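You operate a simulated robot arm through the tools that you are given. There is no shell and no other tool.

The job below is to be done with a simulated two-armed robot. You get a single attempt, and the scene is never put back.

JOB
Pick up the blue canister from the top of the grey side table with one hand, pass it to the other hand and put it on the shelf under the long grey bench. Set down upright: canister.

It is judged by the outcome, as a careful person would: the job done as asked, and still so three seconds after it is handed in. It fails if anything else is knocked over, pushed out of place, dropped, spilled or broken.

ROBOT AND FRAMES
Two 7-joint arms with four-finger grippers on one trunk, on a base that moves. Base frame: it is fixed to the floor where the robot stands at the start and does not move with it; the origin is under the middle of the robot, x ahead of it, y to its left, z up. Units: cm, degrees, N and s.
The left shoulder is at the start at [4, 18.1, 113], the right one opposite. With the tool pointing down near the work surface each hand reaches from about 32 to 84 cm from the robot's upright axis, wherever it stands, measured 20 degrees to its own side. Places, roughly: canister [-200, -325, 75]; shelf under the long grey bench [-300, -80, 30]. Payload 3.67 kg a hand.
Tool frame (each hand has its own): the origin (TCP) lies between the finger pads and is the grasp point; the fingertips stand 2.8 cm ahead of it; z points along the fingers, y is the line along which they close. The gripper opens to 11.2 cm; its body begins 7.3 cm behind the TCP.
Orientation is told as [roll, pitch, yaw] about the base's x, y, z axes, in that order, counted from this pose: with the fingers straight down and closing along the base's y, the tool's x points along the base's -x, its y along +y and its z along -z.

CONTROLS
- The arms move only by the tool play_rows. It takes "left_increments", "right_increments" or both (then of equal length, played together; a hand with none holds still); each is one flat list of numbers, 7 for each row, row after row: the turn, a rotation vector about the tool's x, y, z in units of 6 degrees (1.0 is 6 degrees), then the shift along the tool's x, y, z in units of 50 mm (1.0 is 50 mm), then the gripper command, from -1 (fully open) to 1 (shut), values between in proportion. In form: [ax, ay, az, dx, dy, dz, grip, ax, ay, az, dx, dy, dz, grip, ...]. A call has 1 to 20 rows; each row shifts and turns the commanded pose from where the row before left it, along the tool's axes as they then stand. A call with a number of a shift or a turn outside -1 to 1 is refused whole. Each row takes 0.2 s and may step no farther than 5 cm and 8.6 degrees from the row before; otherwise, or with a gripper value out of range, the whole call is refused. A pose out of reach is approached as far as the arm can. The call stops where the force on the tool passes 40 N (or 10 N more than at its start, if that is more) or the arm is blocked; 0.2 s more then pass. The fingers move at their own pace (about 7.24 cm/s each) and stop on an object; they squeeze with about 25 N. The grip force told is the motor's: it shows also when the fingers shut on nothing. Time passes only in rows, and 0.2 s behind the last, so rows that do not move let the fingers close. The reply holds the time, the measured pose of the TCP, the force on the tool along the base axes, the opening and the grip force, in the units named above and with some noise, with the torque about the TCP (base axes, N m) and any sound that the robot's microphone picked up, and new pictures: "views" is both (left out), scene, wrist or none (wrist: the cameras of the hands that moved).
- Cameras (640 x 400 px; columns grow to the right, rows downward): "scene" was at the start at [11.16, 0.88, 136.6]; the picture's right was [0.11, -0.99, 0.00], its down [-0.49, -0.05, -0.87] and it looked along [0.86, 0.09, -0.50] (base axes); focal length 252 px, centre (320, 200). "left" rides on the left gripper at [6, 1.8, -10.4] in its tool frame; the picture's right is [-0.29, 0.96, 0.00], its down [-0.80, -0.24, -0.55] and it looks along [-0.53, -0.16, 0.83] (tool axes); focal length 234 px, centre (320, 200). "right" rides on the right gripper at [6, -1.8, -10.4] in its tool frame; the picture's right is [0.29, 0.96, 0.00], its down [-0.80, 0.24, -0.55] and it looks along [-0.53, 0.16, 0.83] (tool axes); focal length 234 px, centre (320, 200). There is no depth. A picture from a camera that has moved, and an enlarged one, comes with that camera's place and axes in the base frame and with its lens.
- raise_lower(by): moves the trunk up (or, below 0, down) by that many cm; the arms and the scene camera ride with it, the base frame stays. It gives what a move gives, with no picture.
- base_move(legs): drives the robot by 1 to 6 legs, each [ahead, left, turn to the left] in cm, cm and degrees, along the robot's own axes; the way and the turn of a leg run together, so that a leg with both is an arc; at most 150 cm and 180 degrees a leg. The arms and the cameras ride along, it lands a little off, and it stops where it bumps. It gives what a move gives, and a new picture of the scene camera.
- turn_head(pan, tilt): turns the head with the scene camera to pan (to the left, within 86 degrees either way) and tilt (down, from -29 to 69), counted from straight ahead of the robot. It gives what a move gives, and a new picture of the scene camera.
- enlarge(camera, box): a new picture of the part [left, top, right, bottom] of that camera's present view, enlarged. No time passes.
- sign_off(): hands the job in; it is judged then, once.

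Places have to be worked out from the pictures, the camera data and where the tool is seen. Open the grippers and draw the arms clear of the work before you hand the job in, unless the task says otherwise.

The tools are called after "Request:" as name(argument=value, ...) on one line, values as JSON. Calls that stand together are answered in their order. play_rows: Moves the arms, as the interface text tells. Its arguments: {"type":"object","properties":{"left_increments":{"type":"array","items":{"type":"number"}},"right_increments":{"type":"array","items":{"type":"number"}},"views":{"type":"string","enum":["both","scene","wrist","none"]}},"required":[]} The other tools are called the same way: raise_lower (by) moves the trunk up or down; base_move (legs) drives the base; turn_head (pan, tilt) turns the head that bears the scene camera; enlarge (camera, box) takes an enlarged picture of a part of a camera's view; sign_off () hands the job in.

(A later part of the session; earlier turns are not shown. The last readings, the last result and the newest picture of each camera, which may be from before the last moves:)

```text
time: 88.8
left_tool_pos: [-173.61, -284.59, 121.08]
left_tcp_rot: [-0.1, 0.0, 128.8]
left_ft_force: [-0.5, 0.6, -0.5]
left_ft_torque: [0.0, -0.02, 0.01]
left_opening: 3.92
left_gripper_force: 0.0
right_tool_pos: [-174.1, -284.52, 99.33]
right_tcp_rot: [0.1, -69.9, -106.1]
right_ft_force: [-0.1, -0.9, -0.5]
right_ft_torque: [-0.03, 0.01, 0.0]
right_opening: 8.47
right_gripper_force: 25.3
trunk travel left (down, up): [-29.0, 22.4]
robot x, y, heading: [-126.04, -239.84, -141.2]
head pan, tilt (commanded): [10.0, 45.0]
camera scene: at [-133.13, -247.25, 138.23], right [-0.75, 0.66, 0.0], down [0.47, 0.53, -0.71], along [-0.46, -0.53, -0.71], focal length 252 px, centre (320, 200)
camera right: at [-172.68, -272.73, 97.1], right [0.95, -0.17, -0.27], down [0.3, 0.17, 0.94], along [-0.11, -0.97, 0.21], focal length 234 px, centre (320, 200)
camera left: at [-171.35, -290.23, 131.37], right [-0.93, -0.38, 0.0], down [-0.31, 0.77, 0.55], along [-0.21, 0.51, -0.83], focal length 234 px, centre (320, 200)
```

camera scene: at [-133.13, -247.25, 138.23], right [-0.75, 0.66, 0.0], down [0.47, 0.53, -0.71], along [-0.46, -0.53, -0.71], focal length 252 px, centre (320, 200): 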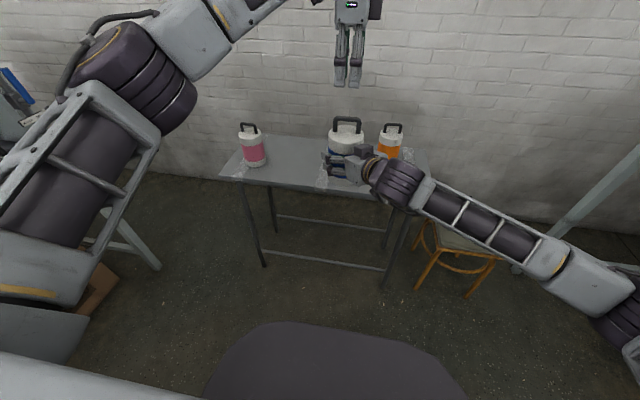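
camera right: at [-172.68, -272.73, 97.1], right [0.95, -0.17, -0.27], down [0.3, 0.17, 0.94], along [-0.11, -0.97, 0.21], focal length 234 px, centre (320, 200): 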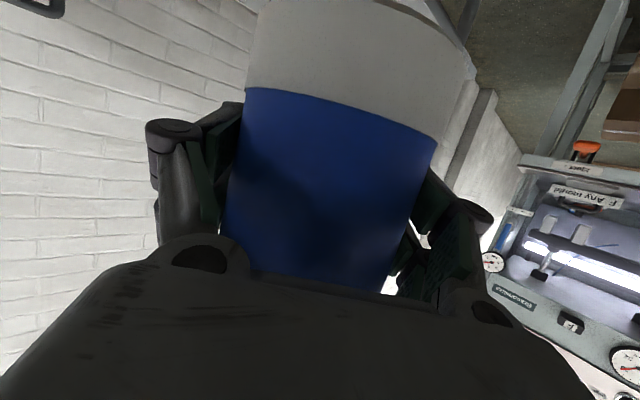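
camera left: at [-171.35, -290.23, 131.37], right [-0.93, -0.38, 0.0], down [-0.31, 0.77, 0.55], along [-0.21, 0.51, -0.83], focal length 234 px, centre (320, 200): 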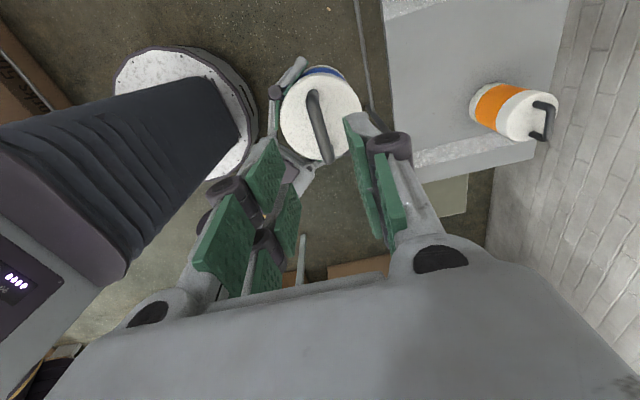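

The handover is done: the right hand holds the canister alone. I enlarge the scene to check that it is still upright in the grip.

Request:
enlarge(camera="scene", box=[280, 90, 440, 210])

```text
3.33 times, centred on (360, 150) of scene
camera zoom: at [-133.13, -247.25, 138.23], right [-0.75, 0.66, 0.0], down [0.47, 0.53, -0.71], along [-0.46, -0.53, -0.71], focal length 839 px, centre (187, 367)
```

zoom: 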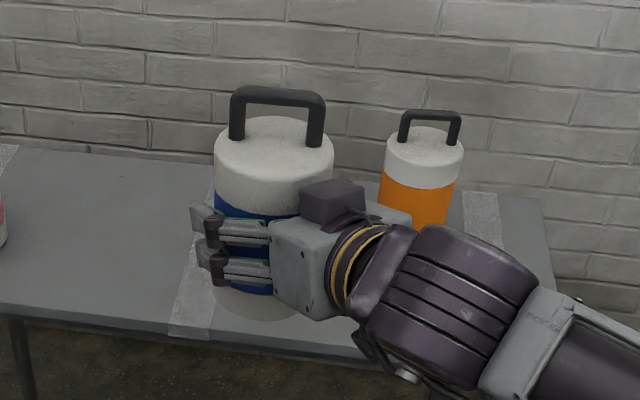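

The canister hangs upright in the right grip. I move the left hand aside and pull both hands back toward the body, then raise the trunk for the drive back through the aisle.

Request:
play_rows(left_increments=[0, 0, 0, 0.5, 0, 0, 0.3, 0, 0, 0, 0.7, 0, 0, 0.3, 0, 0, 0, 0.7, 0, 0, 0.3, 0, 0, 0, 0.5, -0.3, 0, 0.3, 0, 0, 0, 0, -0.6, 0.2, 0.3, 0, 0, 0, 0, -0.6, 0.3, 0.3, 0, 0, 0, 0, -0.5, 0.3, 0.3, 0, 0, 0, 0, 0, 0.2, 0.3], right_increments=[0, 0, 0, 0, 0, 0, 1, 0, 0, 0, 0, 0, 0, 1, 0, 0, 0, 0, 0, 0, 1, 0, 0, 0, 0.07, 0, -0.19, 1, 0, 0, 0, 0.14, 0, -0.376, 1, 0, 0, 0, 0.17, 0, -0.47, 1, 0, 0, 0, 0.17, 0, -0.47, 1, 0, 0, 0, 0.1, 0, -0.28, 1], views="scene")

Request:
raise_lower(by=18)

Request:
turn_head(pan=80, tilt=35)

Request:
turn_head(pan=-80, tilt=35)

```text
time: 90.6
left_tool_pos: [-158.39, -287.47, 115.98]
left_tcp_rot: [-0.1, 0.0, 128.9]
left_ft_force: [-0.3, 0.1, 1.1]
left_ft_torque: [-0.02, -0.01, -0.02]
left_opening: 3.93
left_gripper_force: 0.0
right_tool_pos: [-171.48, -275.34, 99.27]
right_tcp_rot: [0.0, -70.0, -106.2]
right_ft_force: [0.0, 0.7, -0.4]
right_ft_torque: [-0.03, -0.01, 0.0]
right_opening: 8.45
right_gripper_force: 25.1
trunk travel left (down, up): [-29.0, 22.4]
robot x, y, heading: [-126.1, -239.78, -141.1]
head pan, tilt (commanded): [10.0, 45.0]
camera scene: at [-133.16, -247.19, 138.24], right [-0.75, 0.66, 0.0], down [0.47, 0.53, -0.71], along [-0.46, -0.53, -0.71], focal length 252 px, centre (320, 200)
```

scene: 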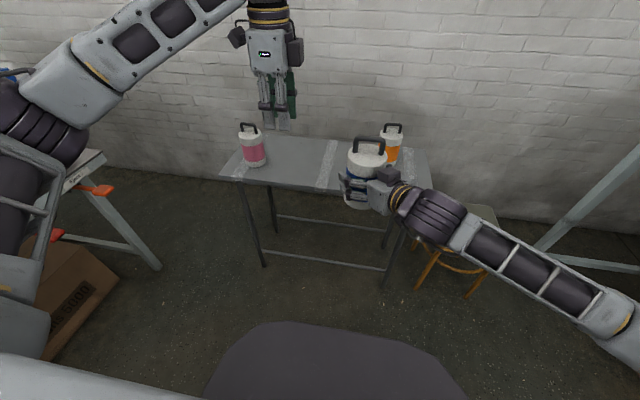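

```text
time: 92.6
left_tool_pos: [-158.23, -287.5, 134.07]
left_tcp_rot: [-0.1, 0.0, 128.9]
left_ft_force: [-0.9, -0.7, 0.2]
left_ft_torque: [0.0, 0.0, -0.04]
left_opening: 3.92
left_gripper_force: 0.1
right_tool_pos: [-171.44, -275.21, 117.31]
right_tcp_rot: [0.1, -70.0, -106.2]
right_ft_force: [0.6, -0.4, -5.7]
right_ft_torque: [-0.01, 0.0, 0.0]
right_opening: 8.49
right_gripper_force: 24.9
trunk travel left (down, up): [-47.0, 4.4]
robot x, y, heading: [-126.4, -239.88, -141.3]
head pan, tilt (commanded): [10.0, 45.0]
```

```text
time: 94.0
left_tool_pos: [-158.25, -287.35, 134.09]
left_tcp_rot: [-0.2, 0.0, 128.9]
left_ft_force: [0.0, 0.8, -0.3]
left_ft_torque: [-0.01, 0.02, 0.03]
left_opening: 3.89
left_gripper_force: 0.1
right_tool_pos: [-171.38, -275.32, 117.53]
right_tcp_rot: [0.0, -70.0, -106.1]
right_ft_force: [-0.1, -0.4, -5.2]
right_ft_torque: [0.0, 0.0, -0.01]
right_opening: 8.49
right_gripper_force: 25.0
trunk travel left (down, up): [-47.0, 4.4]
robot x, y, heading: [-126.33, -239.35, -141.3]
head pan, tilt (commanded): [80.0, 35.0]
camera scene: at [-123.51, -248.79, 157.8], right [-0.88, -0.48, 0.0], down [-0.28, 0.5, -0.82], along [0.39, -0.72, -0.57], focal length 252 px, centre (320, 200)
```

scene: 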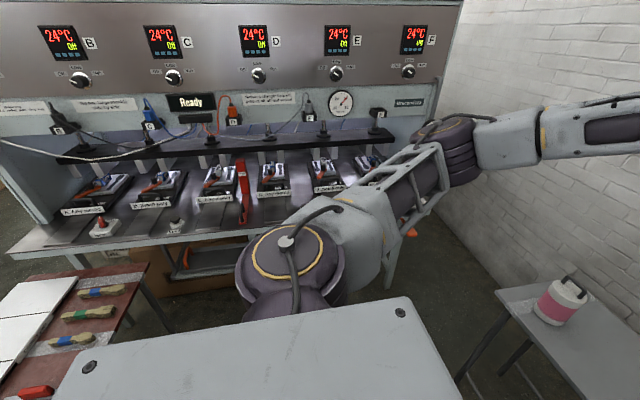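

```text
time: 96.5
left_tool_pos: [-158.28, -287.49, 134.22]
left_tcp_rot: [-0.1, 0.1, 129.0]
left_ft_force: [0.3, -0.3, 0.0]
left_ft_torque: [-0.03, 0.02, 0.01]
left_opening: 3.93
left_gripper_force: 0.0
right_tool_pos: [-171.41, -275.22, 117.33]
right_tcp_rot: [0.1, -70.0, -106.2]
right_ft_force: [0.2, 1.1, -4.3]
right_ft_torque: [-0.08, 0.01, -0.04]
right_opening: 8.47
right_gripper_force: 24.9
trunk travel left (down, up): [-47.0, 4.4]
robot x, y, heading: [-126.17, -239.52, -141.1]
head pan, tilt (commanded): [-80.0, 35.0]
camera scene: at [-134.39, -235.28, 157.8], right [0.66, 0.75, 0.0], down [0.43, -0.38, -0.82], along [-0.62, 0.54, -0.57], focal length 252 px, centre (320, 200)
```

scene: 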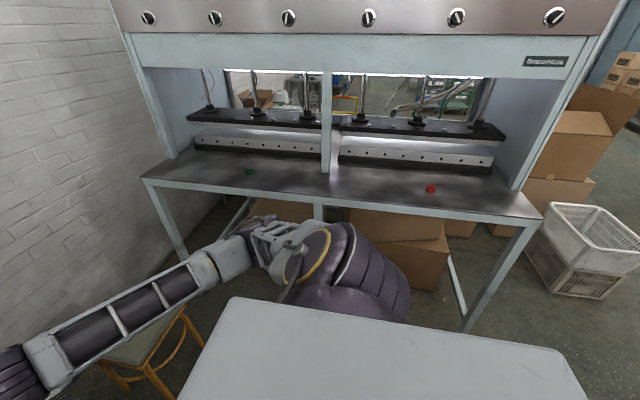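

The canister rides in the right hand at z≈117, weight shows on the sensor. I back out along the known route: turn 20° left to heading -121 and go back past the red table corner.

Request:
base_move(legs=[[0, 0, 20], [-42.5, -45.5, 0]])

Request:
turn_head(pan=0, tilt=60)

```text
time: 101.2
left_tool_pos: [-156.53, -235.56, 134.1]
left_tcp_rot: [-0.1, -0.1, 148.8]
left_ft_force: [-0.1, -0.7, -0.3]
left_ft_torque: [0.0, 0.02, -0.02]
left_opening: 3.92
left_gripper_force: 0.1
right_tool_pos: [-173.13, -228.58, 117.28]
right_tcp_rot: [0.0, -69.9, -86.3]
right_ft_force: [0.7, 0.8, -5.3]
right_ft_torque: [-0.01, 0.01, 0.02]
right_opening: 8.45
right_gripper_force: 25.3
trunk travel left (down, up): [-47.0, 4.4]
robot x, y, heading: [-142.9, -179.54, -121.2]
head pan, tilt (commanded): [-80.0, 35.0]
camera scene: at [-151.93, -178.34, 157.8], right [0.36, 0.93, 0.0], down [0.53, -0.21, -0.82], along [-0.76, 0.3, -0.57], focal length 252 px, centre (320, 200)
```

scene: 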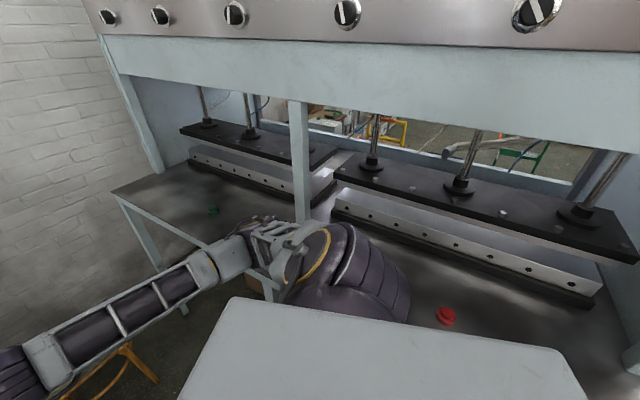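

```text
time: 102.7
left_tool_pos: [-156.53, -235.48, 134.15]
left_tcp_rot: [-0.1, 0.1, 148.8]
left_ft_force: [0.6, 0.3, -0.5]
left_ft_torque: [0.01, 0.0, -0.02]
left_opening: 3.92
left_gripper_force: 0.1
right_tool_pos: [-173.12, -228.47, 117.25]
right_tcp_rot: [0.0, -70.0, -86.4]
right_ft_force: [-0.7, -0.9, -4.7]
right_ft_torque: [-0.04, -0.01, 0.01]
right_opening: 8.47
right_gripper_force: 24.7
trunk travel left (down, up): [-47.0, 4.4]
robot x, y, heading: [-142.75, -179.69, -121.2]
head pan, tilt (commanded): [0.0, 60.0]
camera scene: at [-147.21, -187.14, 154.37], right [-0.85, 0.52, 0.0], down [0.45, 0.74, -0.5], along [-0.26, -0.43, -0.87], focal length 252 px, centre (320, 200)
```

scene: 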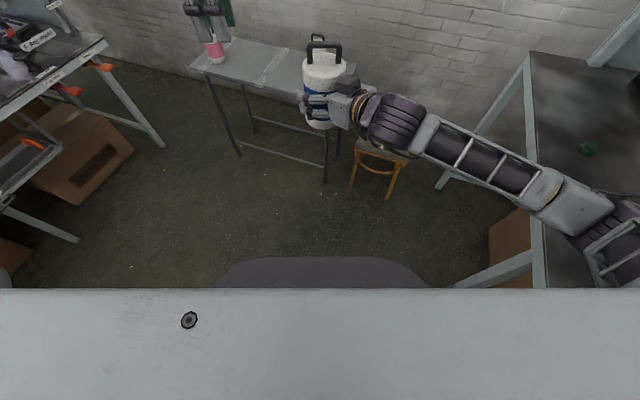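

I'm back on the known waypoint with everything unchanged; I continue backing along the inbound path between the machine and the box stack.

Request:
base_move(legs=[[-58.7, 16.1, 0], [-44.5, -0.5, 0], [-44.5, -0.5, 0]])

Request:
turn_head(pan=-80, tilt=35)

```text
time: 110.8
left_tool_pos: [-67.73, -117.44, 134.06]
left_tcp_rot: [-0.1, 0.0, 149.3]
left_ft_force: [0.0, 0.1, 0.2]
left_ft_torque: [0.01, -0.01, 0.02]
left_opening: 3.93
left_gripper_force: 0.2
right_tool_pos: [-84.28, -110.61, 117.2]
right_tcp_rot: [0.0, -69.9, -85.9]
right_ft_force: [-0.5, -0.2, -5.2]
right_ft_torque: [-0.04, -0.03, 0.0]
right_opening: 8.43
right_gripper_force: 25.0
trunk travel left (down, up): [-47.0, 4.4]
robot x, y, heading: [-54.04, -61.16, -120.4]
head pan, tilt (commanded): [0.0, 60.0]
camera scene: at [-58.77, -69.07, 154.36], right [-0.86, 0.51, 0.0], down [0.44, 0.74, -0.5], along [-0.25, -0.43, -0.87], focal length 252 px, centre (320, 200)
```

scene: 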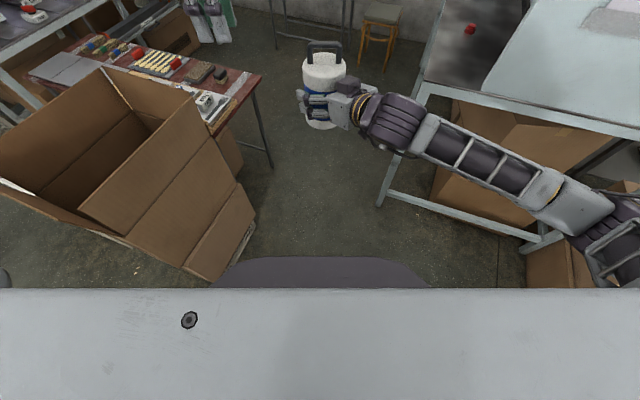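

```text
time: 112.3
left_tool_pos: [-67.61, -117.48, 134.09]
left_tcp_rot: [-0.1, 0.0, 149.3]
left_ft_force: [-0.3, 0.4, 0.0]
left_ft_torque: [0.05, 0.0, -0.03]
left_opening: 3.96
left_gripper_force: 0.1
right_tool_pos: [-84.18, -110.48, 117.37]
right_tcp_rot: [0.2, -69.9, -85.8]
right_ft_force: [0.1, 0.8, -5.3]
right_ft_torque: [-0.02, 0.0, -0.02]
right_opening: 8.49
right_gripper_force: 24.6
trunk travel left (down, up): [-47.0, 4.4]
robot x, y, heading: [-54.18, -61.26, -120.4]
head pan, tilt (commanded): [-80.0, 35.0]
camera scene: at [-63.54, -60.11, 157.8], right [0.35, 0.94, 0.0], down [0.54, -0.2, -0.82], along [-0.77, 0.29, -0.57], focal length 252 px, centre (320, 200)
```

scene: 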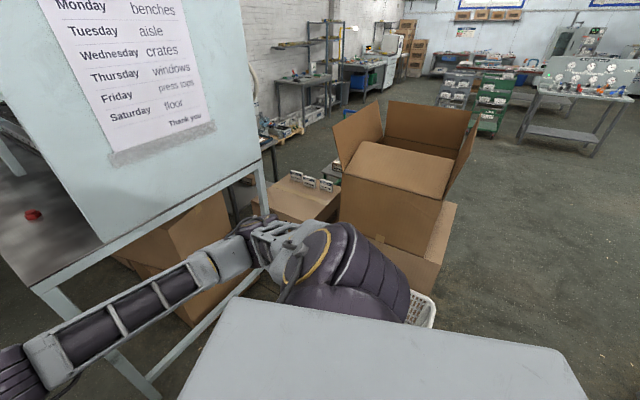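

Through the gap safely. I back up to near the origin, then turn right to face the route around the boxes toward the bench.

Request:
base_move(legs=[[-67.5, 13.9, 0], [0, 0, -100]])

Request:
turn_head(pan=0, tilt=35)

Request:
turn_head(pan=45, tilt=30)

```text
time: 120.8
left_tool_pos: [-61.16, 12.08, 134.08]
left_tcp_rot: [-0.2, 0.0, 50.0]
left_ft_force: [0.2, 0.3, -0.5]
left_ft_torque: [0.02, -0.01, 0.04]
left_opening: 3.9
left_gripper_force: 0.1
right_tool_pos: [-51.7, 27.58, 117.35]
right_tcp_rot: [0.0, -69.9, 174.9]
right_ft_force: [-0.6, 0.1, -5.1]
right_ft_torque: [-0.01, 0.0, 0.04]
right_opening: 8.5
right_gripper_force: 24.4
trunk travel left (down, up): [-47.0, 4.4]
robot x, y, heading: [-7.93, -10.22, 139.8]
head pan, tilt (commanded): [-80.0, 35.0]
camera scene: at [-5.11, -1.18, 157.8], right [0.87, -0.5, 0.0], down [-0.29, -0.5, -0.82], along [0.41, 0.71, -0.57], focal length 252 px, centre (320, 200)
```

scene: 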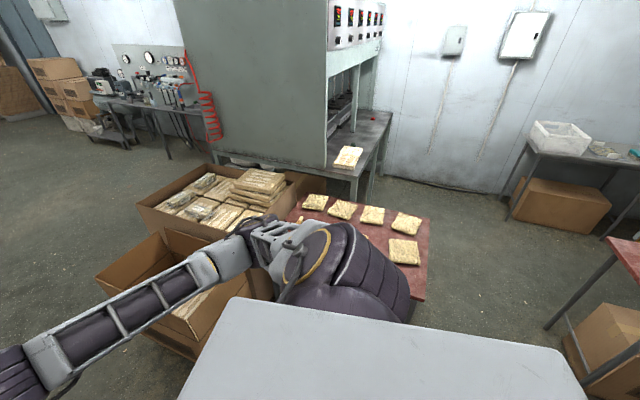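

```text
time: 122.4
left_tool_pos: [-61.14, 12.21, 134.03]
left_tcp_rot: [-0.1, 0.0, 50.0]
left_ft_force: [1.0, 0.2, 0.1]
left_ft_torque: [0.01, -0.03, 0.02]
left_opening: 3.92
left_gripper_force: 0.1
right_tool_pos: [-51.84, 27.47, 117.29]
right_tcp_rot: [0.1, -69.9, 175.0]
right_ft_force: [-0.1, 0.0, -5.7]
right_ft_torque: [0.01, 0.0, 0.03]
right_opening: 8.44
right_gripper_force: 24.8
trunk travel left (down, up): [-47.0, 4.4]
robot x, y, heading: [-8.07, -10.19, 140.0]
head pan, tilt (commanded): [0.0, 35.0]
camera scene: at [-16.25, -3.12, 157.79], right [0.64, 0.77, 0.0], down [0.44, -0.37, -0.82], along [-0.63, 0.53, -0.57], focal length 252 px, centre (320, 200)
```

scene: 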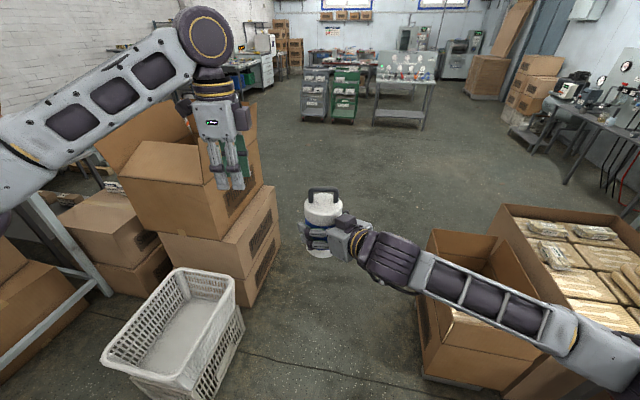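

```text
time: 123.5
left_tool_pos: [-61.21, 12.19, 134.1]
left_tcp_rot: [0.0, 0.0, 50.0]
left_ft_force: [0.2, 0.5, 0.1]
left_ft_torque: [0.03, 0.03, 0.02]
left_opening: 3.9
left_gripper_force: 0.1
right_tool_pos: [-51.74, 27.53, 117.39]
right_tcp_rot: [0.1, -69.8, 174.9]
right_ft_force: [-0.5, 0.1, -6.0]
right_ft_torque: [0.0, 0.03, 0.01]
right_opening: 8.46
right_gripper_force: 25.3
trunk travel left (down, up): [-47.0, 4.4]
robot x, y, heading: [-8.02, -9.82, 139.9]
head pan, tilt (commanded): [45.0, 30.0]
camera scene: at [-18.53, -9.56, 158.57], right [-0.09, 1.0, 0.0], down [0.5, 0.04, -0.87], along [-0.86, -0.07, -0.5], focal length 252 px, centre (320, 200)
```

scene: 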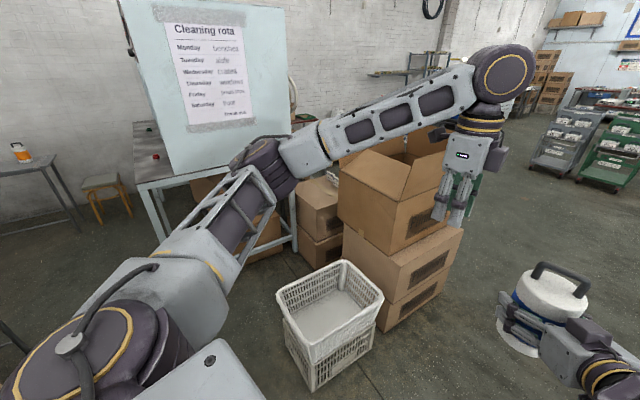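

The way ahead is open between the box stack on the left and the open carton on the right. I shift 9 cm right while driving 110 cm ahead, then look left for the bench.

Request:
base_move(legs=[[55, -9, 0], [55, 0, 0]])

Request:
turn_head(pan=60, tilt=30)

Request:
turn_head(pan=20, tilt=40)

```text
time: 129.6
left_tool_pos: [-139.21, 89.47, 134.19]
left_tcp_rot: [0.1, 0.0, 50.0]
left_ft_force: [-0.4, -0.7, -0.7]
left_ft_torque: [0.03, 0.0, -0.03]
left_opening: 3.93
left_gripper_force: 0.1
right_tool_pos: [-129.92, 104.76, 117.31]
right_tcp_rot: [-0.1, -69.9, 175.0]
right_ft_force: [-0.3, -0.1, -5.8]
right_ft_torque: [0.01, 0.01, 0.02]
right_opening: 8.45
right_gripper_force: 25.0
trunk travel left (down, up): [-47.0, 4.4]
robot x, y, heading: [-86.14, 67.46, 139.8]
head pan, tilt (commanded): [45.0, 30.0]
camera scene: at [-96.66, 67.74, 158.58], right [-0.09, 1.0, 0.0], down [0.5, 0.04, -0.87], along [-0.86, -0.08, -0.5], focal length 252 px, centre (320, 200)
```

scene: 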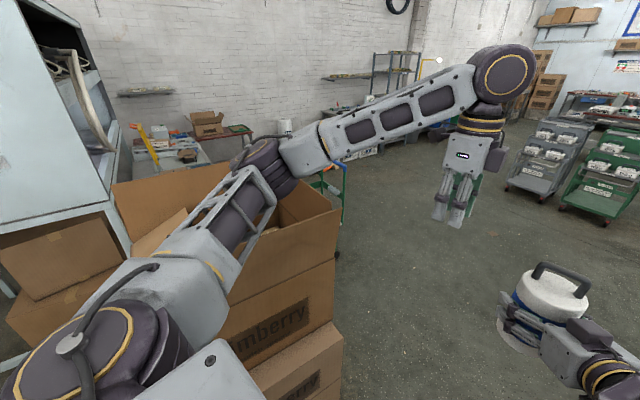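

```text
time: 130.3
left_tool_pos: [-139.55, 89.53, 134.16]
left_tcp_rot: [-0.1, 0.0, 50.0]
left_ft_force: [-0.5, 0.4, -0.5]
left_ft_torque: [0.0, -0.01, 0.0]
left_opening: 3.92
left_gripper_force: 0.0
right_tool_pos: [-130.06, 104.97, 117.25]
right_tcp_rot: [0.1, -69.9, 174.9]
right_ft_force: [-1.2, 0.4, -5.1]
right_ft_torque: [0.02, 0.02, -0.01]
right_opening: 8.48
right_gripper_force: 25.2
trunk travel left (down, up): [-47.0, 4.4]
robot x, y, heading: [-86.46, 67.46, 140.0]
head pan, tilt (commanded): [60.0, 30.0]
camera scene: at [-96.29, 65.56, 158.57], right [-0.34, 0.94, 0.0], down [0.47, 0.17, -0.87], along [-0.81, -0.3, -0.5], focal length 252 px, centre (320, 200)
```

scene: 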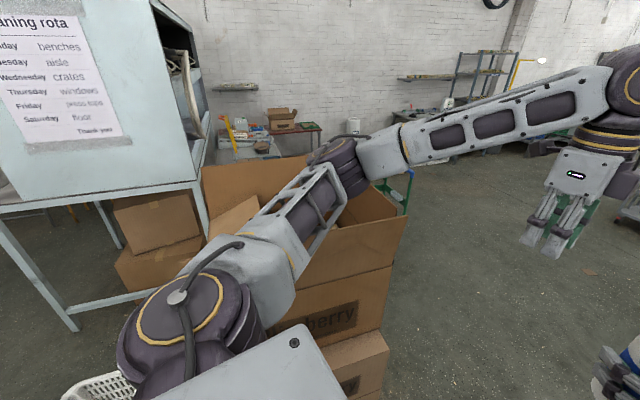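

```text
time: 131.4
left_tool_pos: [-139.31, 89.54, 134.15]
left_tcp_rot: [-0.1, 0.0, 50.1]
left_ft_force: [0.6, -0.5, -0.3]
left_ft_torque: [-0.03, 0.0, 0.0]
left_opening: 3.94
left_gripper_force: 0.0
right_tool_pos: [-130.06, 104.83, 117.31]
right_tcp_rot: [0.1, -69.8, 174.9]
right_ft_force: [-0.7, 0.0, -4.5]
right_ft_torque: [0.01, 0.03, 0.0]
right_opening: 8.48
right_gripper_force: 25.5
trunk travel left (down, up): [-47.0, 4.4]
robot x, y, heading: [-86.43, 67.34, 140.2]
head pan, tilt (commanded): [20.0, 40.0]
camera scene: at [-95.73, 71.5, 157.04], right [0.34, 0.94, 0.0], down [0.6, -0.22, -0.77], along [-0.72, 0.26, -0.64], focal length 252 px, centre (320, 200)
```

scene: 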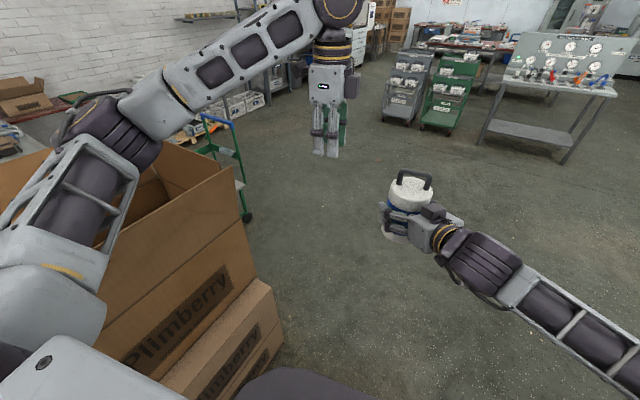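

The bench top shows up behind the box stack at about [-285,-85], z≈80, and a green trolley stands near [-274,67]. I drive 60 cm further ahead to get a clear view of both.

Request:
base_move(legs=[[60, -5, 0]])

Request:
turn_head(pan=60, tilt=35)

Request:
turn_head(pan=35, tilt=40)

```text
time: 134.9
left_tool_pos: [-182.01, 132.02, 134.13]
left_tcp_rot: [0.0, 0.0, 49.8]
left_ft_force: [-0.5, 0.2, -0.7]
left_ft_torque: [0.0, -0.03, 0.01]
left_opening: 3.91
left_gripper_force: 0.0
right_tool_pos: [-172.65, 147.34, 117.39]
right_tcp_rot: [0.0, -70.0, 174.9]
right_ft_force: [1.2, -0.3, -5.6]
right_ft_torque: [0.0, -0.01, -0.01]
right_opening: 8.46
right_gripper_force: 25.4
trunk travel left (down, up): [-47.0, 4.4]
robot x, y, heading: [-129.08, 109.54, 139.9]
head pan, tilt (commanded): [20.0, 40.0]
camera scene: at [-138.39, 113.95, 157.05], right [0.34, 0.94, 0.0], down [0.6, -0.22, -0.77], along [-0.72, 0.26, -0.64], focal length 252 px, centre (320, 200)
```

scene: 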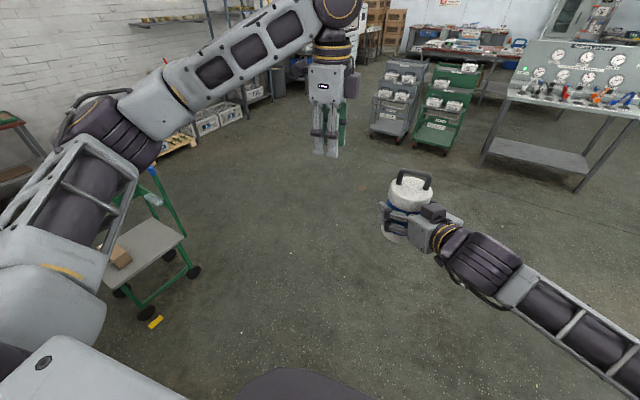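

```text
time: 135.9
left_tool_pos: [-182.11, 132.05, 134.1]
left_tcp_rot: [0.0, -0.1, 50.0]
left_ft_force: [0.8, 0.1, 0.5]
left_ft_torque: [0.02, -0.02, 0.0]
left_opening: 3.92
left_gripper_force: 0.0
right_tool_pos: [-172.7, 147.26, 117.26]
right_tcp_rot: [0.1, -69.9, 174.8]
right_ft_force: [0.2, -0.2, -5.4]
right_ft_torque: [-0.03, 0.02, 0.01]
right_opening: 8.47
right_gripper_force: 24.8
trunk travel left (down, up): [-47.0, 4.4]
robot x, y, heading: [-129.2, 109.58, 139.9]
head pan, tilt (commanded): [60.0, 35.0]
camera scene: at [-138.72, 108.07, 157.8], right [-0.34, 0.94, 0.0], down [0.54, 0.19, -0.82], along [-0.77, -0.28, -0.57], focal length 252 px, centre (320, 200)
```

scene: 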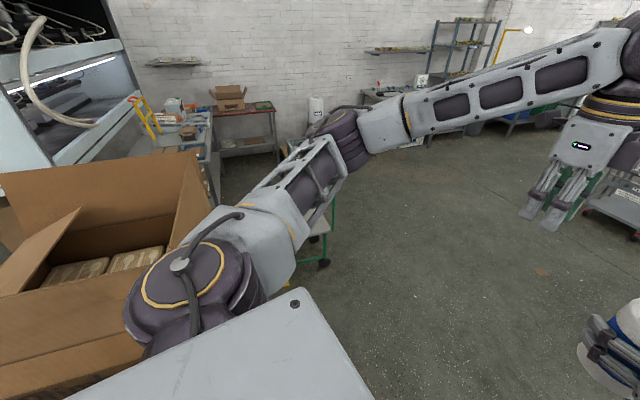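

```text
time: 136.8
left_tool_pos: [-182.11, 132.07, 134.07]
left_tcp_rot: [-0.2, 0.1, 49.8]
left_ft_force: [0.8, 0.0, 0.3]
left_ft_torque: [-0.02, -0.01, 0.02]
left_opening: 3.91
left_gripper_force: 0.1
right_tool_pos: [-172.64, 147.32, 117.18]
right_tcp_rot: [0.1, -69.9, 174.9]
right_ft_force: [0.2, -0.5, -5.3]
right_ft_torque: [0.01, -0.01, -0.01]
right_opening: 8.46
right_gripper_force: 25.0
trunk travel left (down, up): [-47.0, 4.4]
robot x, y, heading: [-129.23, 109.86, 139.6]
head pan, tilt (commanded): [35.0, 40.0]
camera scene: at [-138.95, 111.85, 157.04], right [0.09, 1.0, 0.0], down [0.64, -0.06, -0.77], along [-0.76, 0.07, -0.64], focal length 252 px, centre (320, 200)
```

scene: 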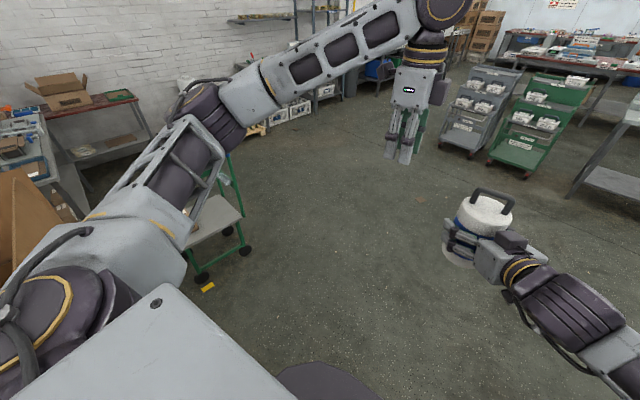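

The green step-trolley stands around [-270,45]; the bench is beyond it to the left. I move a bit further from the box stack, then turn left 78° to face along the bench.

Request:
base_move(legs=[[45, 0, 0], [0, 0, 78]])

Request:
turn_head(pan=15, tilt=30)

Request:
turn_head(pan=0, tilt=45)

```text
time: 143.3
left_tool_pos: [-196.2, 91.33, 134.16]
left_tcp_rot: [-0.1, 0.0, 127.9]
left_ft_force: [-0.5, -0.2, -0.3]
left_ft_torque: [0.04, 0.03, 0.01]
left_opening: 3.9
left_gripper_force: 0.0
right_tool_pos: [-208.99, 103.73, 117.33]
right_tcp_rot: [0.1, -70.0, -107.3]
right_ft_force: [0.0, -0.2, -5.0]
right_ft_torque: [0.0, -0.01, 0.02]
right_opening: 8.49
right_gripper_force: 24.9
trunk travel left (down, up): [-47.0, 4.4]
robot x, y, heading: [-163.25, 138.37, -142.2]
head pan, tilt (commanded): [35.0, 40.0]
camera scene: at [-167.23, 129.08, 157.04], right [-0.96, 0.3, 0.0], down [0.19, 0.61, -0.77], along [-0.23, -0.73, -0.64], focal length 252 px, centre (320, 200)
```

scene: 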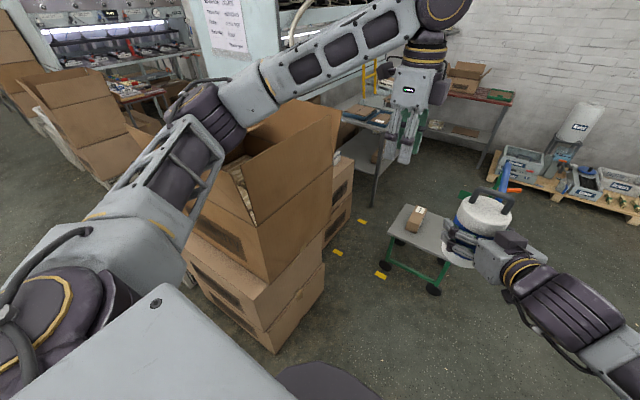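

```text
time: 144.1
left_tool_pos: [-196.05, 91.27, 134.04]
left_tcp_rot: [-0.1, 0.0, 127.8]
left_ft_force: [-0.5, 0.4, 0.5]
left_ft_torque: [0.02, 0.02, -0.01]
left_opening: 3.93
left_gripper_force: 0.0
right_tool_pos: [-209.05, 103.74, 117.3]
right_tcp_rot: [0.1, -69.9, -107.3]
right_ft_force: [-0.7, 0.3, -5.3]
right_ft_torque: [-0.03, 0.05, -0.02]
right_opening: 8.47
right_gripper_force: 25.1
trunk travel left (down, up): [-47.0, 4.4]
robot x, y, heading: [-163.45, 138.56, -142.2]
head pan, tilt (commanded): [15.0, 30.0]
camera scene: at [-170.16, 129.98, 158.57], right [-0.8, 0.6, 0.0], down [0.3, 0.4, -0.87], along [-0.52, -0.69, -0.5], focal length 252 px, centre (320, 200)
```

scene: 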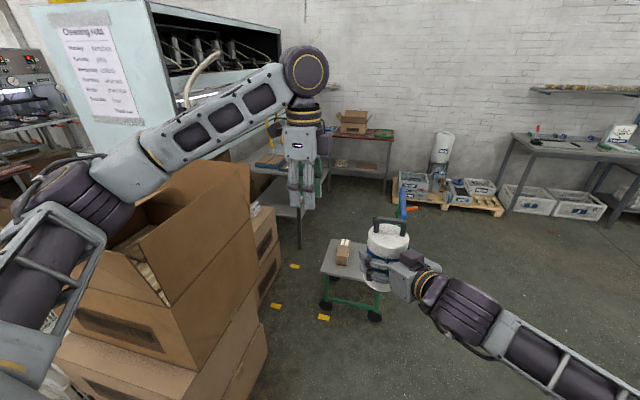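

```text
time: 144.9
left_tool_pos: [-196.08, 91.3, 134.06]
left_tcp_rot: [-0.2, 0.0, 127.8]
left_ft_force: [0.1, -0.3, -0.2]
left_ft_torque: [0.0, 0.0, -0.01]
left_opening: 3.92
left_gripper_force: 0.0
right_tool_pos: [-208.95, 103.87, 117.33]
right_tcp_rot: [0.1, -69.9, -107.3]
right_ft_force: [-1.0, 0.6, -5.9]
right_ft_torque: [-0.06, 0.01, 0.0]
right_opening: 8.46
right_gripper_force: 24.7
trunk travel left (down, up): [-47.0, 4.4]
robot x, y, heading: [-163.09, 138.43, -142.2]
head pan, tilt (commanded): [0.0, 45.0]
camera scene: at [-171.13, 132.2, 156.32], right [-0.61, 0.79, 0.0], down [0.56, 0.43, -0.71], along [-0.56, -0.43, -0.71], focal length 252 px, centre (320, 200)
```

scene: 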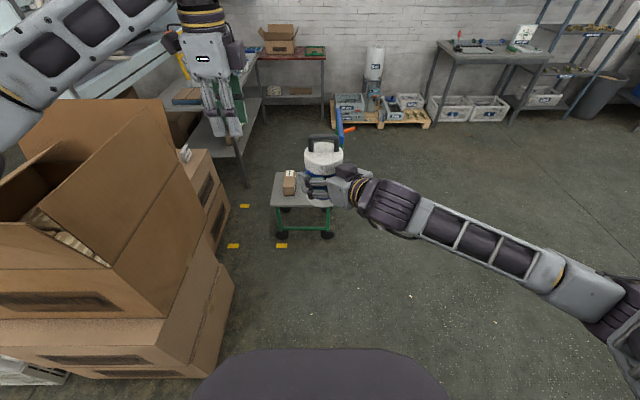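

The bench with its lower shelf is visible left of the trolley. I enlarge that part to make out the bench edge, legs and shelf.

Request:
enlarge(camera="scene", box=[140, 50, 360, 260])

Request:
turn_head(pan=10, tilt=40)

```text
1.90 times, centred on (250, 155) of scene
camera zoom: at [-171.13, 132.2, 156.32], right [-0.61, 0.79, 0.0], down [0.56, 0.43, -0.71], along [-0.56, -0.43, -0.71], focal length 479 px, centre (453, 286)
```

zoom: 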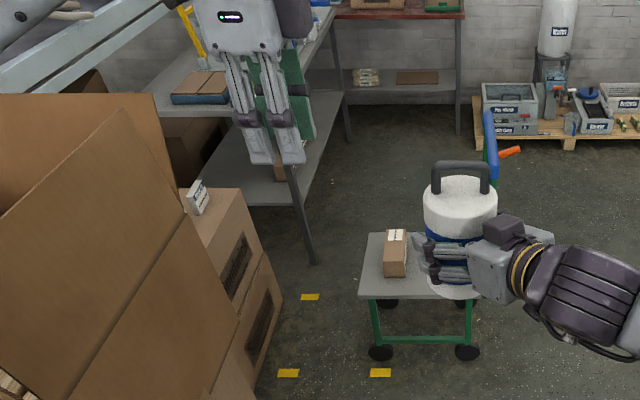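

```text
time: 145.6
left_tool_pos: [-196.1, 91.25, 134.19]
left_tcp_rot: [0.0, 0.0, 127.7]
left_ft_force: [0.7, -0.2, -0.1]
left_ft_torque: [0.0, 0.0, 0.01]
left_opening: 3.92
left_gripper_force: 0.1
right_tool_pos: [-209.04, 103.81, 117.32]
right_tcp_rot: [0.1, -69.9, -107.4]
right_ft_force: [-0.6, 0.7, -5.2]
right_ft_torque: [-0.03, 0.01, 0.0]
right_opening: 8.47
right_gripper_force: 24.9
trunk travel left (down, up): [-47.0, 4.4]
robot x, y, heading: [-162.96, 138.57, -142.0]
head pan, tilt (commanded): [10.0, 40.0]
camera scene: at [-170.42, 130.89, 157.04], right [-0.74, 0.67, 0.0], down [0.43, 0.48, -0.77], along [-0.51, -0.57, -0.64], focal length 252 px, centre (320, 200)
```

scene: 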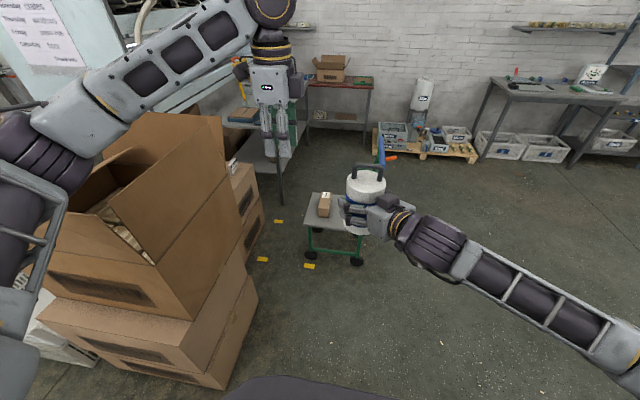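

The bench's near leg is at about [-265,-27] and its long open side faces me, with the shelf at z≈33. I go around the trolley on its right side, then come in front of the bench.

Request:
base_move(legs=[[70, -50, 0], [75, 0, 0]])

Request:
turn_head(pan=50, tilt=40)

```text
time: 153.9
left_tool_pos: [-340.48, 41.62, 134.09]
left_tcp_rot: [0.1, 0.0, 127.8]
left_ft_force: [-1.3, 0.8, 0.1]
left_ft_torque: [-0.01, -0.01, 0.03]
left_opening: 3.91
left_gripper_force: 0.0
right_tool_pos: [-353.47, 54.14, 117.36]
right_tcp_rot: [0.0, -69.9, -107.2]
right_ft_force: [-0.2, 0.1, -5.6]
right_ft_torque: [-0.03, 0.02, 0.01]
right_opening: 8.45
right_gripper_force: 24.8
trunk travel left (down, up): [-47.0, 4.4]
robot x, y, heading: [-307.58, 89.12, -142.1]
head pan, tilt (commanded): [10.0, 40.0]
camera scene: at [-314.89, 81.28, 157.05], right [-0.74, 0.67, 0.0], down [0.43, 0.48, -0.77], along [-0.51, -0.57, -0.64], focal length 252 px, centre (320, 200)
```

scene: 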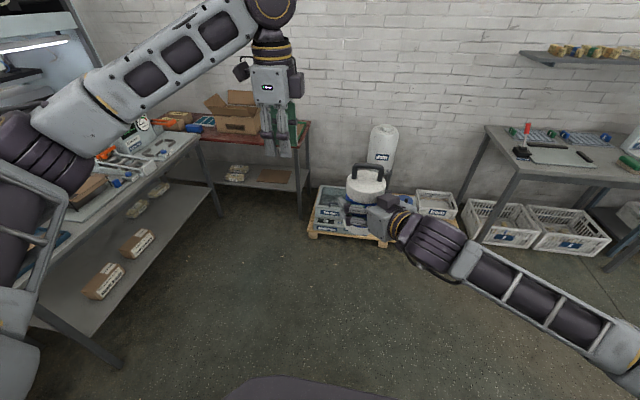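

```text
time: 155.0
left_tool_pos: [-340.59, 41.68, 134.15]
left_tcp_rot: [0.0, -0.1, 127.8]
left_ft_force: [0.0, -0.7, -0.8]
left_ft_torque: [0.0, -0.02, -0.01]
left_opening: 3.93
left_gripper_force: 0.1
right_tool_pos: [-353.51, 54.1, 117.23]
right_tcp_rot: [0.1, -69.9, -107.2]
right_ft_force: [-0.1, 0.3, -5.2]
right_ft_torque: [0.0, -0.01, 0.01]
right_opening: 8.46
right_gripper_force: 24.1
trunk travel left (down, up): [-47.0, 4.4]
robot x, y, heading: [-307.84, 88.87, -142.2]
head pan, tilt (commanded): [50.0, 40.0]
camera scene: at [-309.54, 79.06, 157.04], right [-1.0, 0.04, 0.0], down [0.03, 0.64, -0.77], along [-0.03, -0.77, -0.64], focal length 252 px, centre (320, 200)
```

scene: 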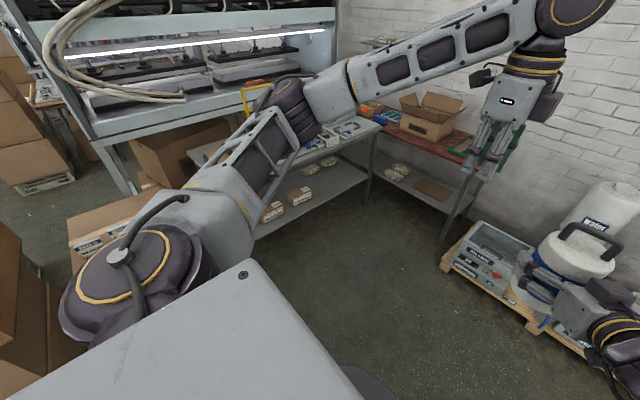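

I'm alongside the bench, whose front runs from about [-266,-28] to [-360,-101]; packs lie on the shelf, with free space in front near the far half. I drive 95 cm further, then turn left 90° to face the bench.

Request:
base_move(legs=[[95, 0, 0], [0, 0, 90]])

Request:
turn_head(pan=0, tilt=35)

Request:
enlarge(camera="scene", box=[160, 60, 480, 260])

```text
time: 164.3
left_tool_pos: [-335.09, -1.68, 134.07]
left_tcp_rot: [0.0, 0.0, -141.9]
left_ft_force: [0.2, -0.4, -0.2]
left_ft_torque: [0.01, 0.01, 0.03]
left_opening: 3.95
left_gripper_force: 0.0
right_tool_pos: [-347.53, -14.65, 117.39]
right_tcp_rot: [0.1, -69.9, -17.0]
right_ft_force: [-0.3, 0.4, -5.5]
right_ft_torque: [-0.01, -0.03, 0.01]
right_opening: 8.47
right_gripper_force: 25.1
trunk travel left (down, up): [-47.0, 4.4]
robot x, y, heading: [-382.24, 30.91, -52.0]
head pan, tilt (commanded): [50.0, 40.0]
camera scene: at [-372.62, 28.9, 157.04], right [-0.03, -1.0, 0.0], down [-0.64, 0.02, -0.77], along [0.77, -0.03, -0.64], focal length 252 px, centre (320, 200)
```

scene: 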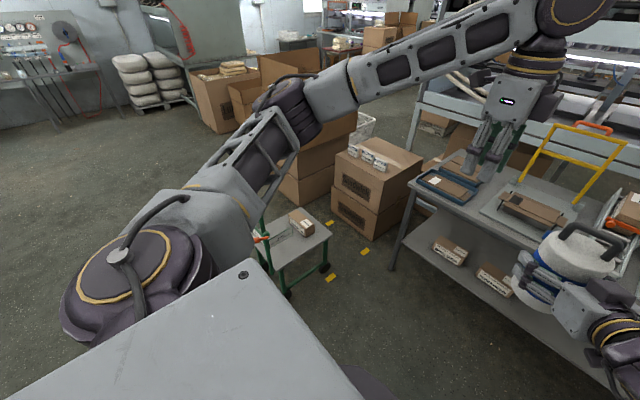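

```text
time: 165.5
left_tool_pos: [-335.16, -1.65, 134.2]
left_tcp_rot: [-0.1, 0.0, -141.9]
left_ft_force: [0.4, -0.4, 0.5]
left_ft_torque: [0.0, 0.02, -0.01]
left_opening: 3.89
left_gripper_force: 0.0
right_tool_pos: [-347.45, -14.74, 117.25]
right_tcp_rot: [0.1, -70.0, -17.0]
right_ft_force: [0.0, 0.5, -5.3]
right_ft_torque: [-0.03, -0.03, -0.02]
right_opening: 8.49
right_gripper_force: 25.2
trunk travel left (down, up): [-47.0, 4.4]
robot x, y, heading: [-382.29, 31.03, -51.8]
head pan, tilt (commanded): [0.0, 35.0]
camera scene: at [-375.67, 22.27, 157.79], right [-0.79, -0.62, 0.0], down [-0.35, 0.45, -0.82], along [0.51, -0.64, -0.57], focal length 252 px, centre (320, 200)
```

scene: 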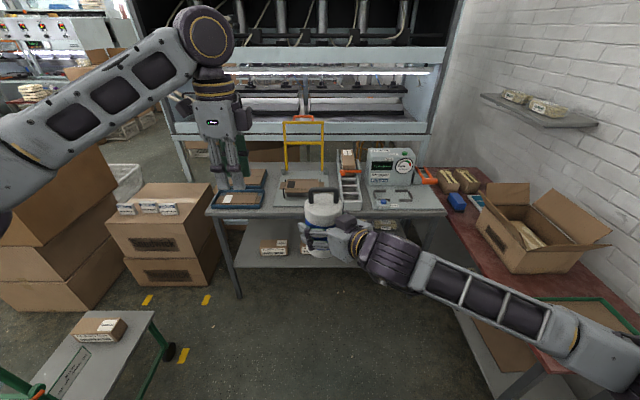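

```text
2.00 times, centred on (320, 160) of scene
camera zoom: at [-375.67, 22.27, 157.79], right [-0.79, -0.62, 0.0], down [-0.35, 0.45, -0.82], along [0.51, -0.64, -0.57], focal length 503 px, centre (320, 280)
```

zoom: 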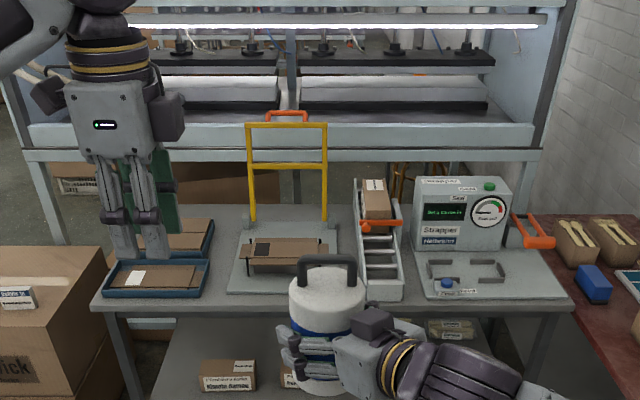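

I face the bench squarely: its front edge is ~116 cm ahead (top z≈75, shelf z≈33), the red table's edge ~66 cm to my right. I move the canister 25 cm to the right and turn the hand to point straight ahead, to see the shelf and prepare insertion.

Request:
play_rows(right_increments=[0, 0, 0, 0.1, -0.42, -0.28, 1, 0, 0, 0, 0.16, -0.68, -0.45, 1, 0, 0, 0, 0.16, -0.68, -0.45, 1, 0, 0, 0, 0.16, -0.68, -0.45, 1, 0, 0, 0, 0.16, -0.68, -0.45, 1, 0, 0, 0, 0.16, -0.68, -0.45, 1, 0, 0, 0, 0.08, -0.34, -0.22, 1, 0.783, 0, 0.285, 0, 0, 0, 1, 0.783, 0, 0.285, 0, 0, 0, 1, 0.783, 0, 0.285, 0, 0, 0, 1, 0.783, 0, 0.285, 0, 0, 0, 1, 0.783, 0, 0.285, 0, 0, 0, 1, 0.783, 0, 0.285, 0, 0, 0, 1, 0.783, 0, 0.285, 0, 0, 0, 1, 0, 0, 0, 0, 0, 0, 1], views="both")

Request:
enlarge(camera="scene", box=[200, 160, 460, 320])

```text
time: 168.7
left_tool_pos: [-335.17, -1.76, 134.13]
left_tcp_rot: [0.0, -0.1, -142.0]
left_ft_force: [0.9, -0.8, -0.4]
left_ft_torque: [0.03, 0.0, 0.02]
left_opening: 3.92
left_gripper_force: 0.0
right_tool_pos: [-367.5, -30.32, 117.3]
right_tcp_rot: [0.1, -69.9, -42.0]
right_ft_force: [-0.4, -0.8, -5.2]
right_ft_torque: [0.0, -0.03, 0.03]
right_opening: 8.51
right_gripper_force: 24.5
right hand out of reach, approached as far as the arm can: row 13, 14
trunk travel left (down, up): [-47.0, 4.4]
robot x, y, heading: [-382.51, 31.15, -51.8]
head pan, tilt (commanded): [0.0, 35.0]
camera scene: at [-375.78, 22.23, 157.8], right [-0.79, -0.62, 0.0], down [-0.35, 0.45, -0.82], along [0.51, -0.64, -0.57], focal length 252 px, centre (320, 200)
camera right: at [-377.72, -23.95, 115.22], right [0.57, 0.78, -0.27], down [-0.02, 0.34, 0.94], along [0.82, -0.53, 0.21], focal length 234 px, centre (320, 200)
```

scene: 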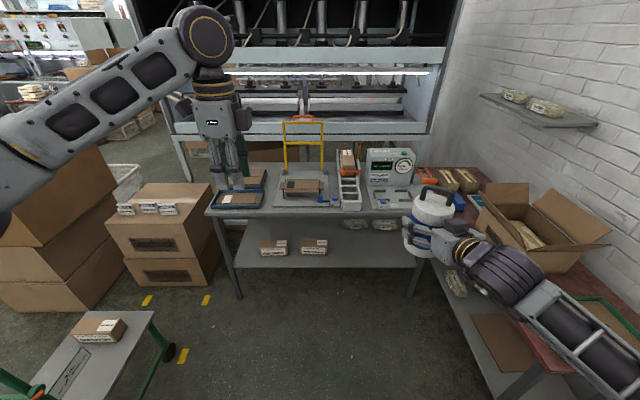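
right: 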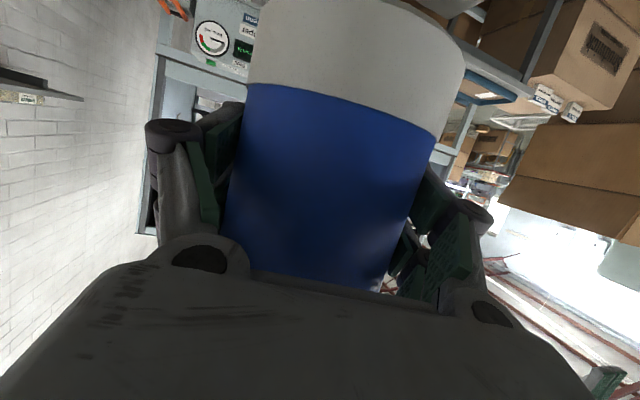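

```text
2.46 times, centred on (330, 240) of scene
camera zoom: at [-375.78, 22.23, 157.8], right [-0.79, -0.62, 0.0], down [-0.35, 0.45, -0.82], along [0.51, -0.64, -0.57], focal length 619 px, centre (295, 102)
```

zoom: 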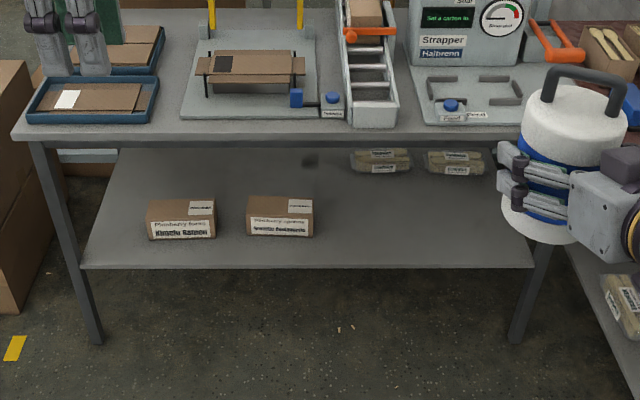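

The shelf is clear between the small packs (right edge ~5 cm right of my centre) and the right leg (63 cm right); I'll aim at 22–24 cm right, ~12 cm in from the edge. First I move the left hand out to the side so it can't touch things on the bench top.

Request:
play_rows(left_increments=[0, 0, 0, 0.73, -0.3, 0, 0.3, 0, 0, 0, 0.73, -0.5, 0, 0.3, 0, 0, 0, 0.73, -0.55, 0, 0.3, 0, 0, 0, 0.73, -0.55, 0, 0.3, 0, 0, 0, 0.73, -0.55, 0, 0.3, 0, 0, 0, 0.73, -0.55, 0, 0.3, 0, 0, 0, 0.73, -0.55, 0, 0.3, 0, 0, 0, 0.6, -0.5, 0, 0.3, 0, 0, 0, 0.5, -0.5, 0, 0.3], views="scene")

Request:
turn_head(pan=45, tilt=40)

```text
time: 170.7
left_tool_pos: [-325.06, 28.54, 132.46]
left_tcp_rot: [0.2, -4.1, -143.9]
left_ft_force: [-0.5, 1.4, 1.0]
left_ft_torque: [-0.04, -0.01, 0.0]
left_opening: 3.89
left_gripper_force: 0.0
left hand out of reach, approached as far as the arm can: row 7, 8, 9
right_tool_pos: [-367.78, -30.27, 117.52]
right_tcp_rot: [-0.2, -70.0, -41.9]
right_ft_force: [-1.7, 0.8, -4.7]
right_ft_torque: [-0.01, 0.02, 0.01]
right_opening: 8.48
right_gripper_force: 25.3
trunk travel left (down, up): [-47.0, 4.4]
robot x, y, heading: [-382.46, 30.74, -52.1]
head pan, tilt (commanded): [0.0, 35.0]
camera scene: at [-375.82, 22.52, 157.83], right [-0.79, -0.62, 0.0], down [-0.35, 0.45, -0.82], along [0.51, -0.65, -0.57], focal length 252 px, centre (320, 200)
```

scene: 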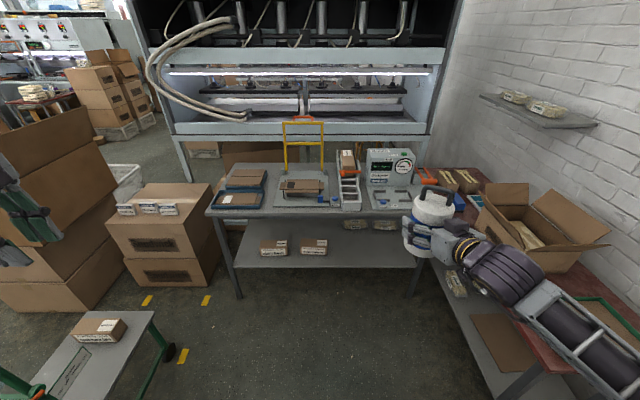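

```text
time: 171.8
left_tool_pos: [-325.05, 28.3, 132.36]
left_tcp_rot: [-0.1, -4.0, -143.7]
left_ft_force: [0.3, -0.4, 0.4]
left_ft_torque: [0.01, 0.02, -0.04]
left_opening: 3.92
left_gripper_force: 0.0
right_tool_pos: [-367.54, -30.37, 117.35]
right_tcp_rot: [0.0, -69.7, -41.9]
right_ft_force: [-0.2, 0.6, -5.5]
right_ft_torque: [-0.04, -0.03, 0.0]
right_opening: 8.48
right_gripper_force: 24.8
trunk travel left (down, up): [-47.0, 4.4]
robot x, y, heading: [-382.33, 30.86, -51.8]
head pan, tilt (commanded): [45.0, 40.0]
camera scene: at [-372.69, 28.18, 157.04], right [-0.12, -0.99, 0.0], down [-0.64, 0.08, -0.77], along [0.76, -0.09, -0.64], focal length 252 px, centre (320, 200)
```

scene: 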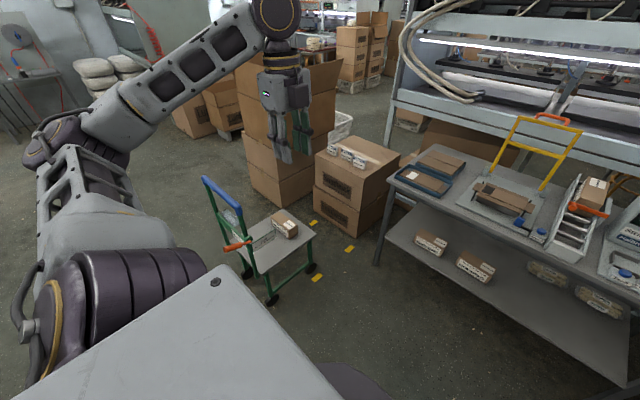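

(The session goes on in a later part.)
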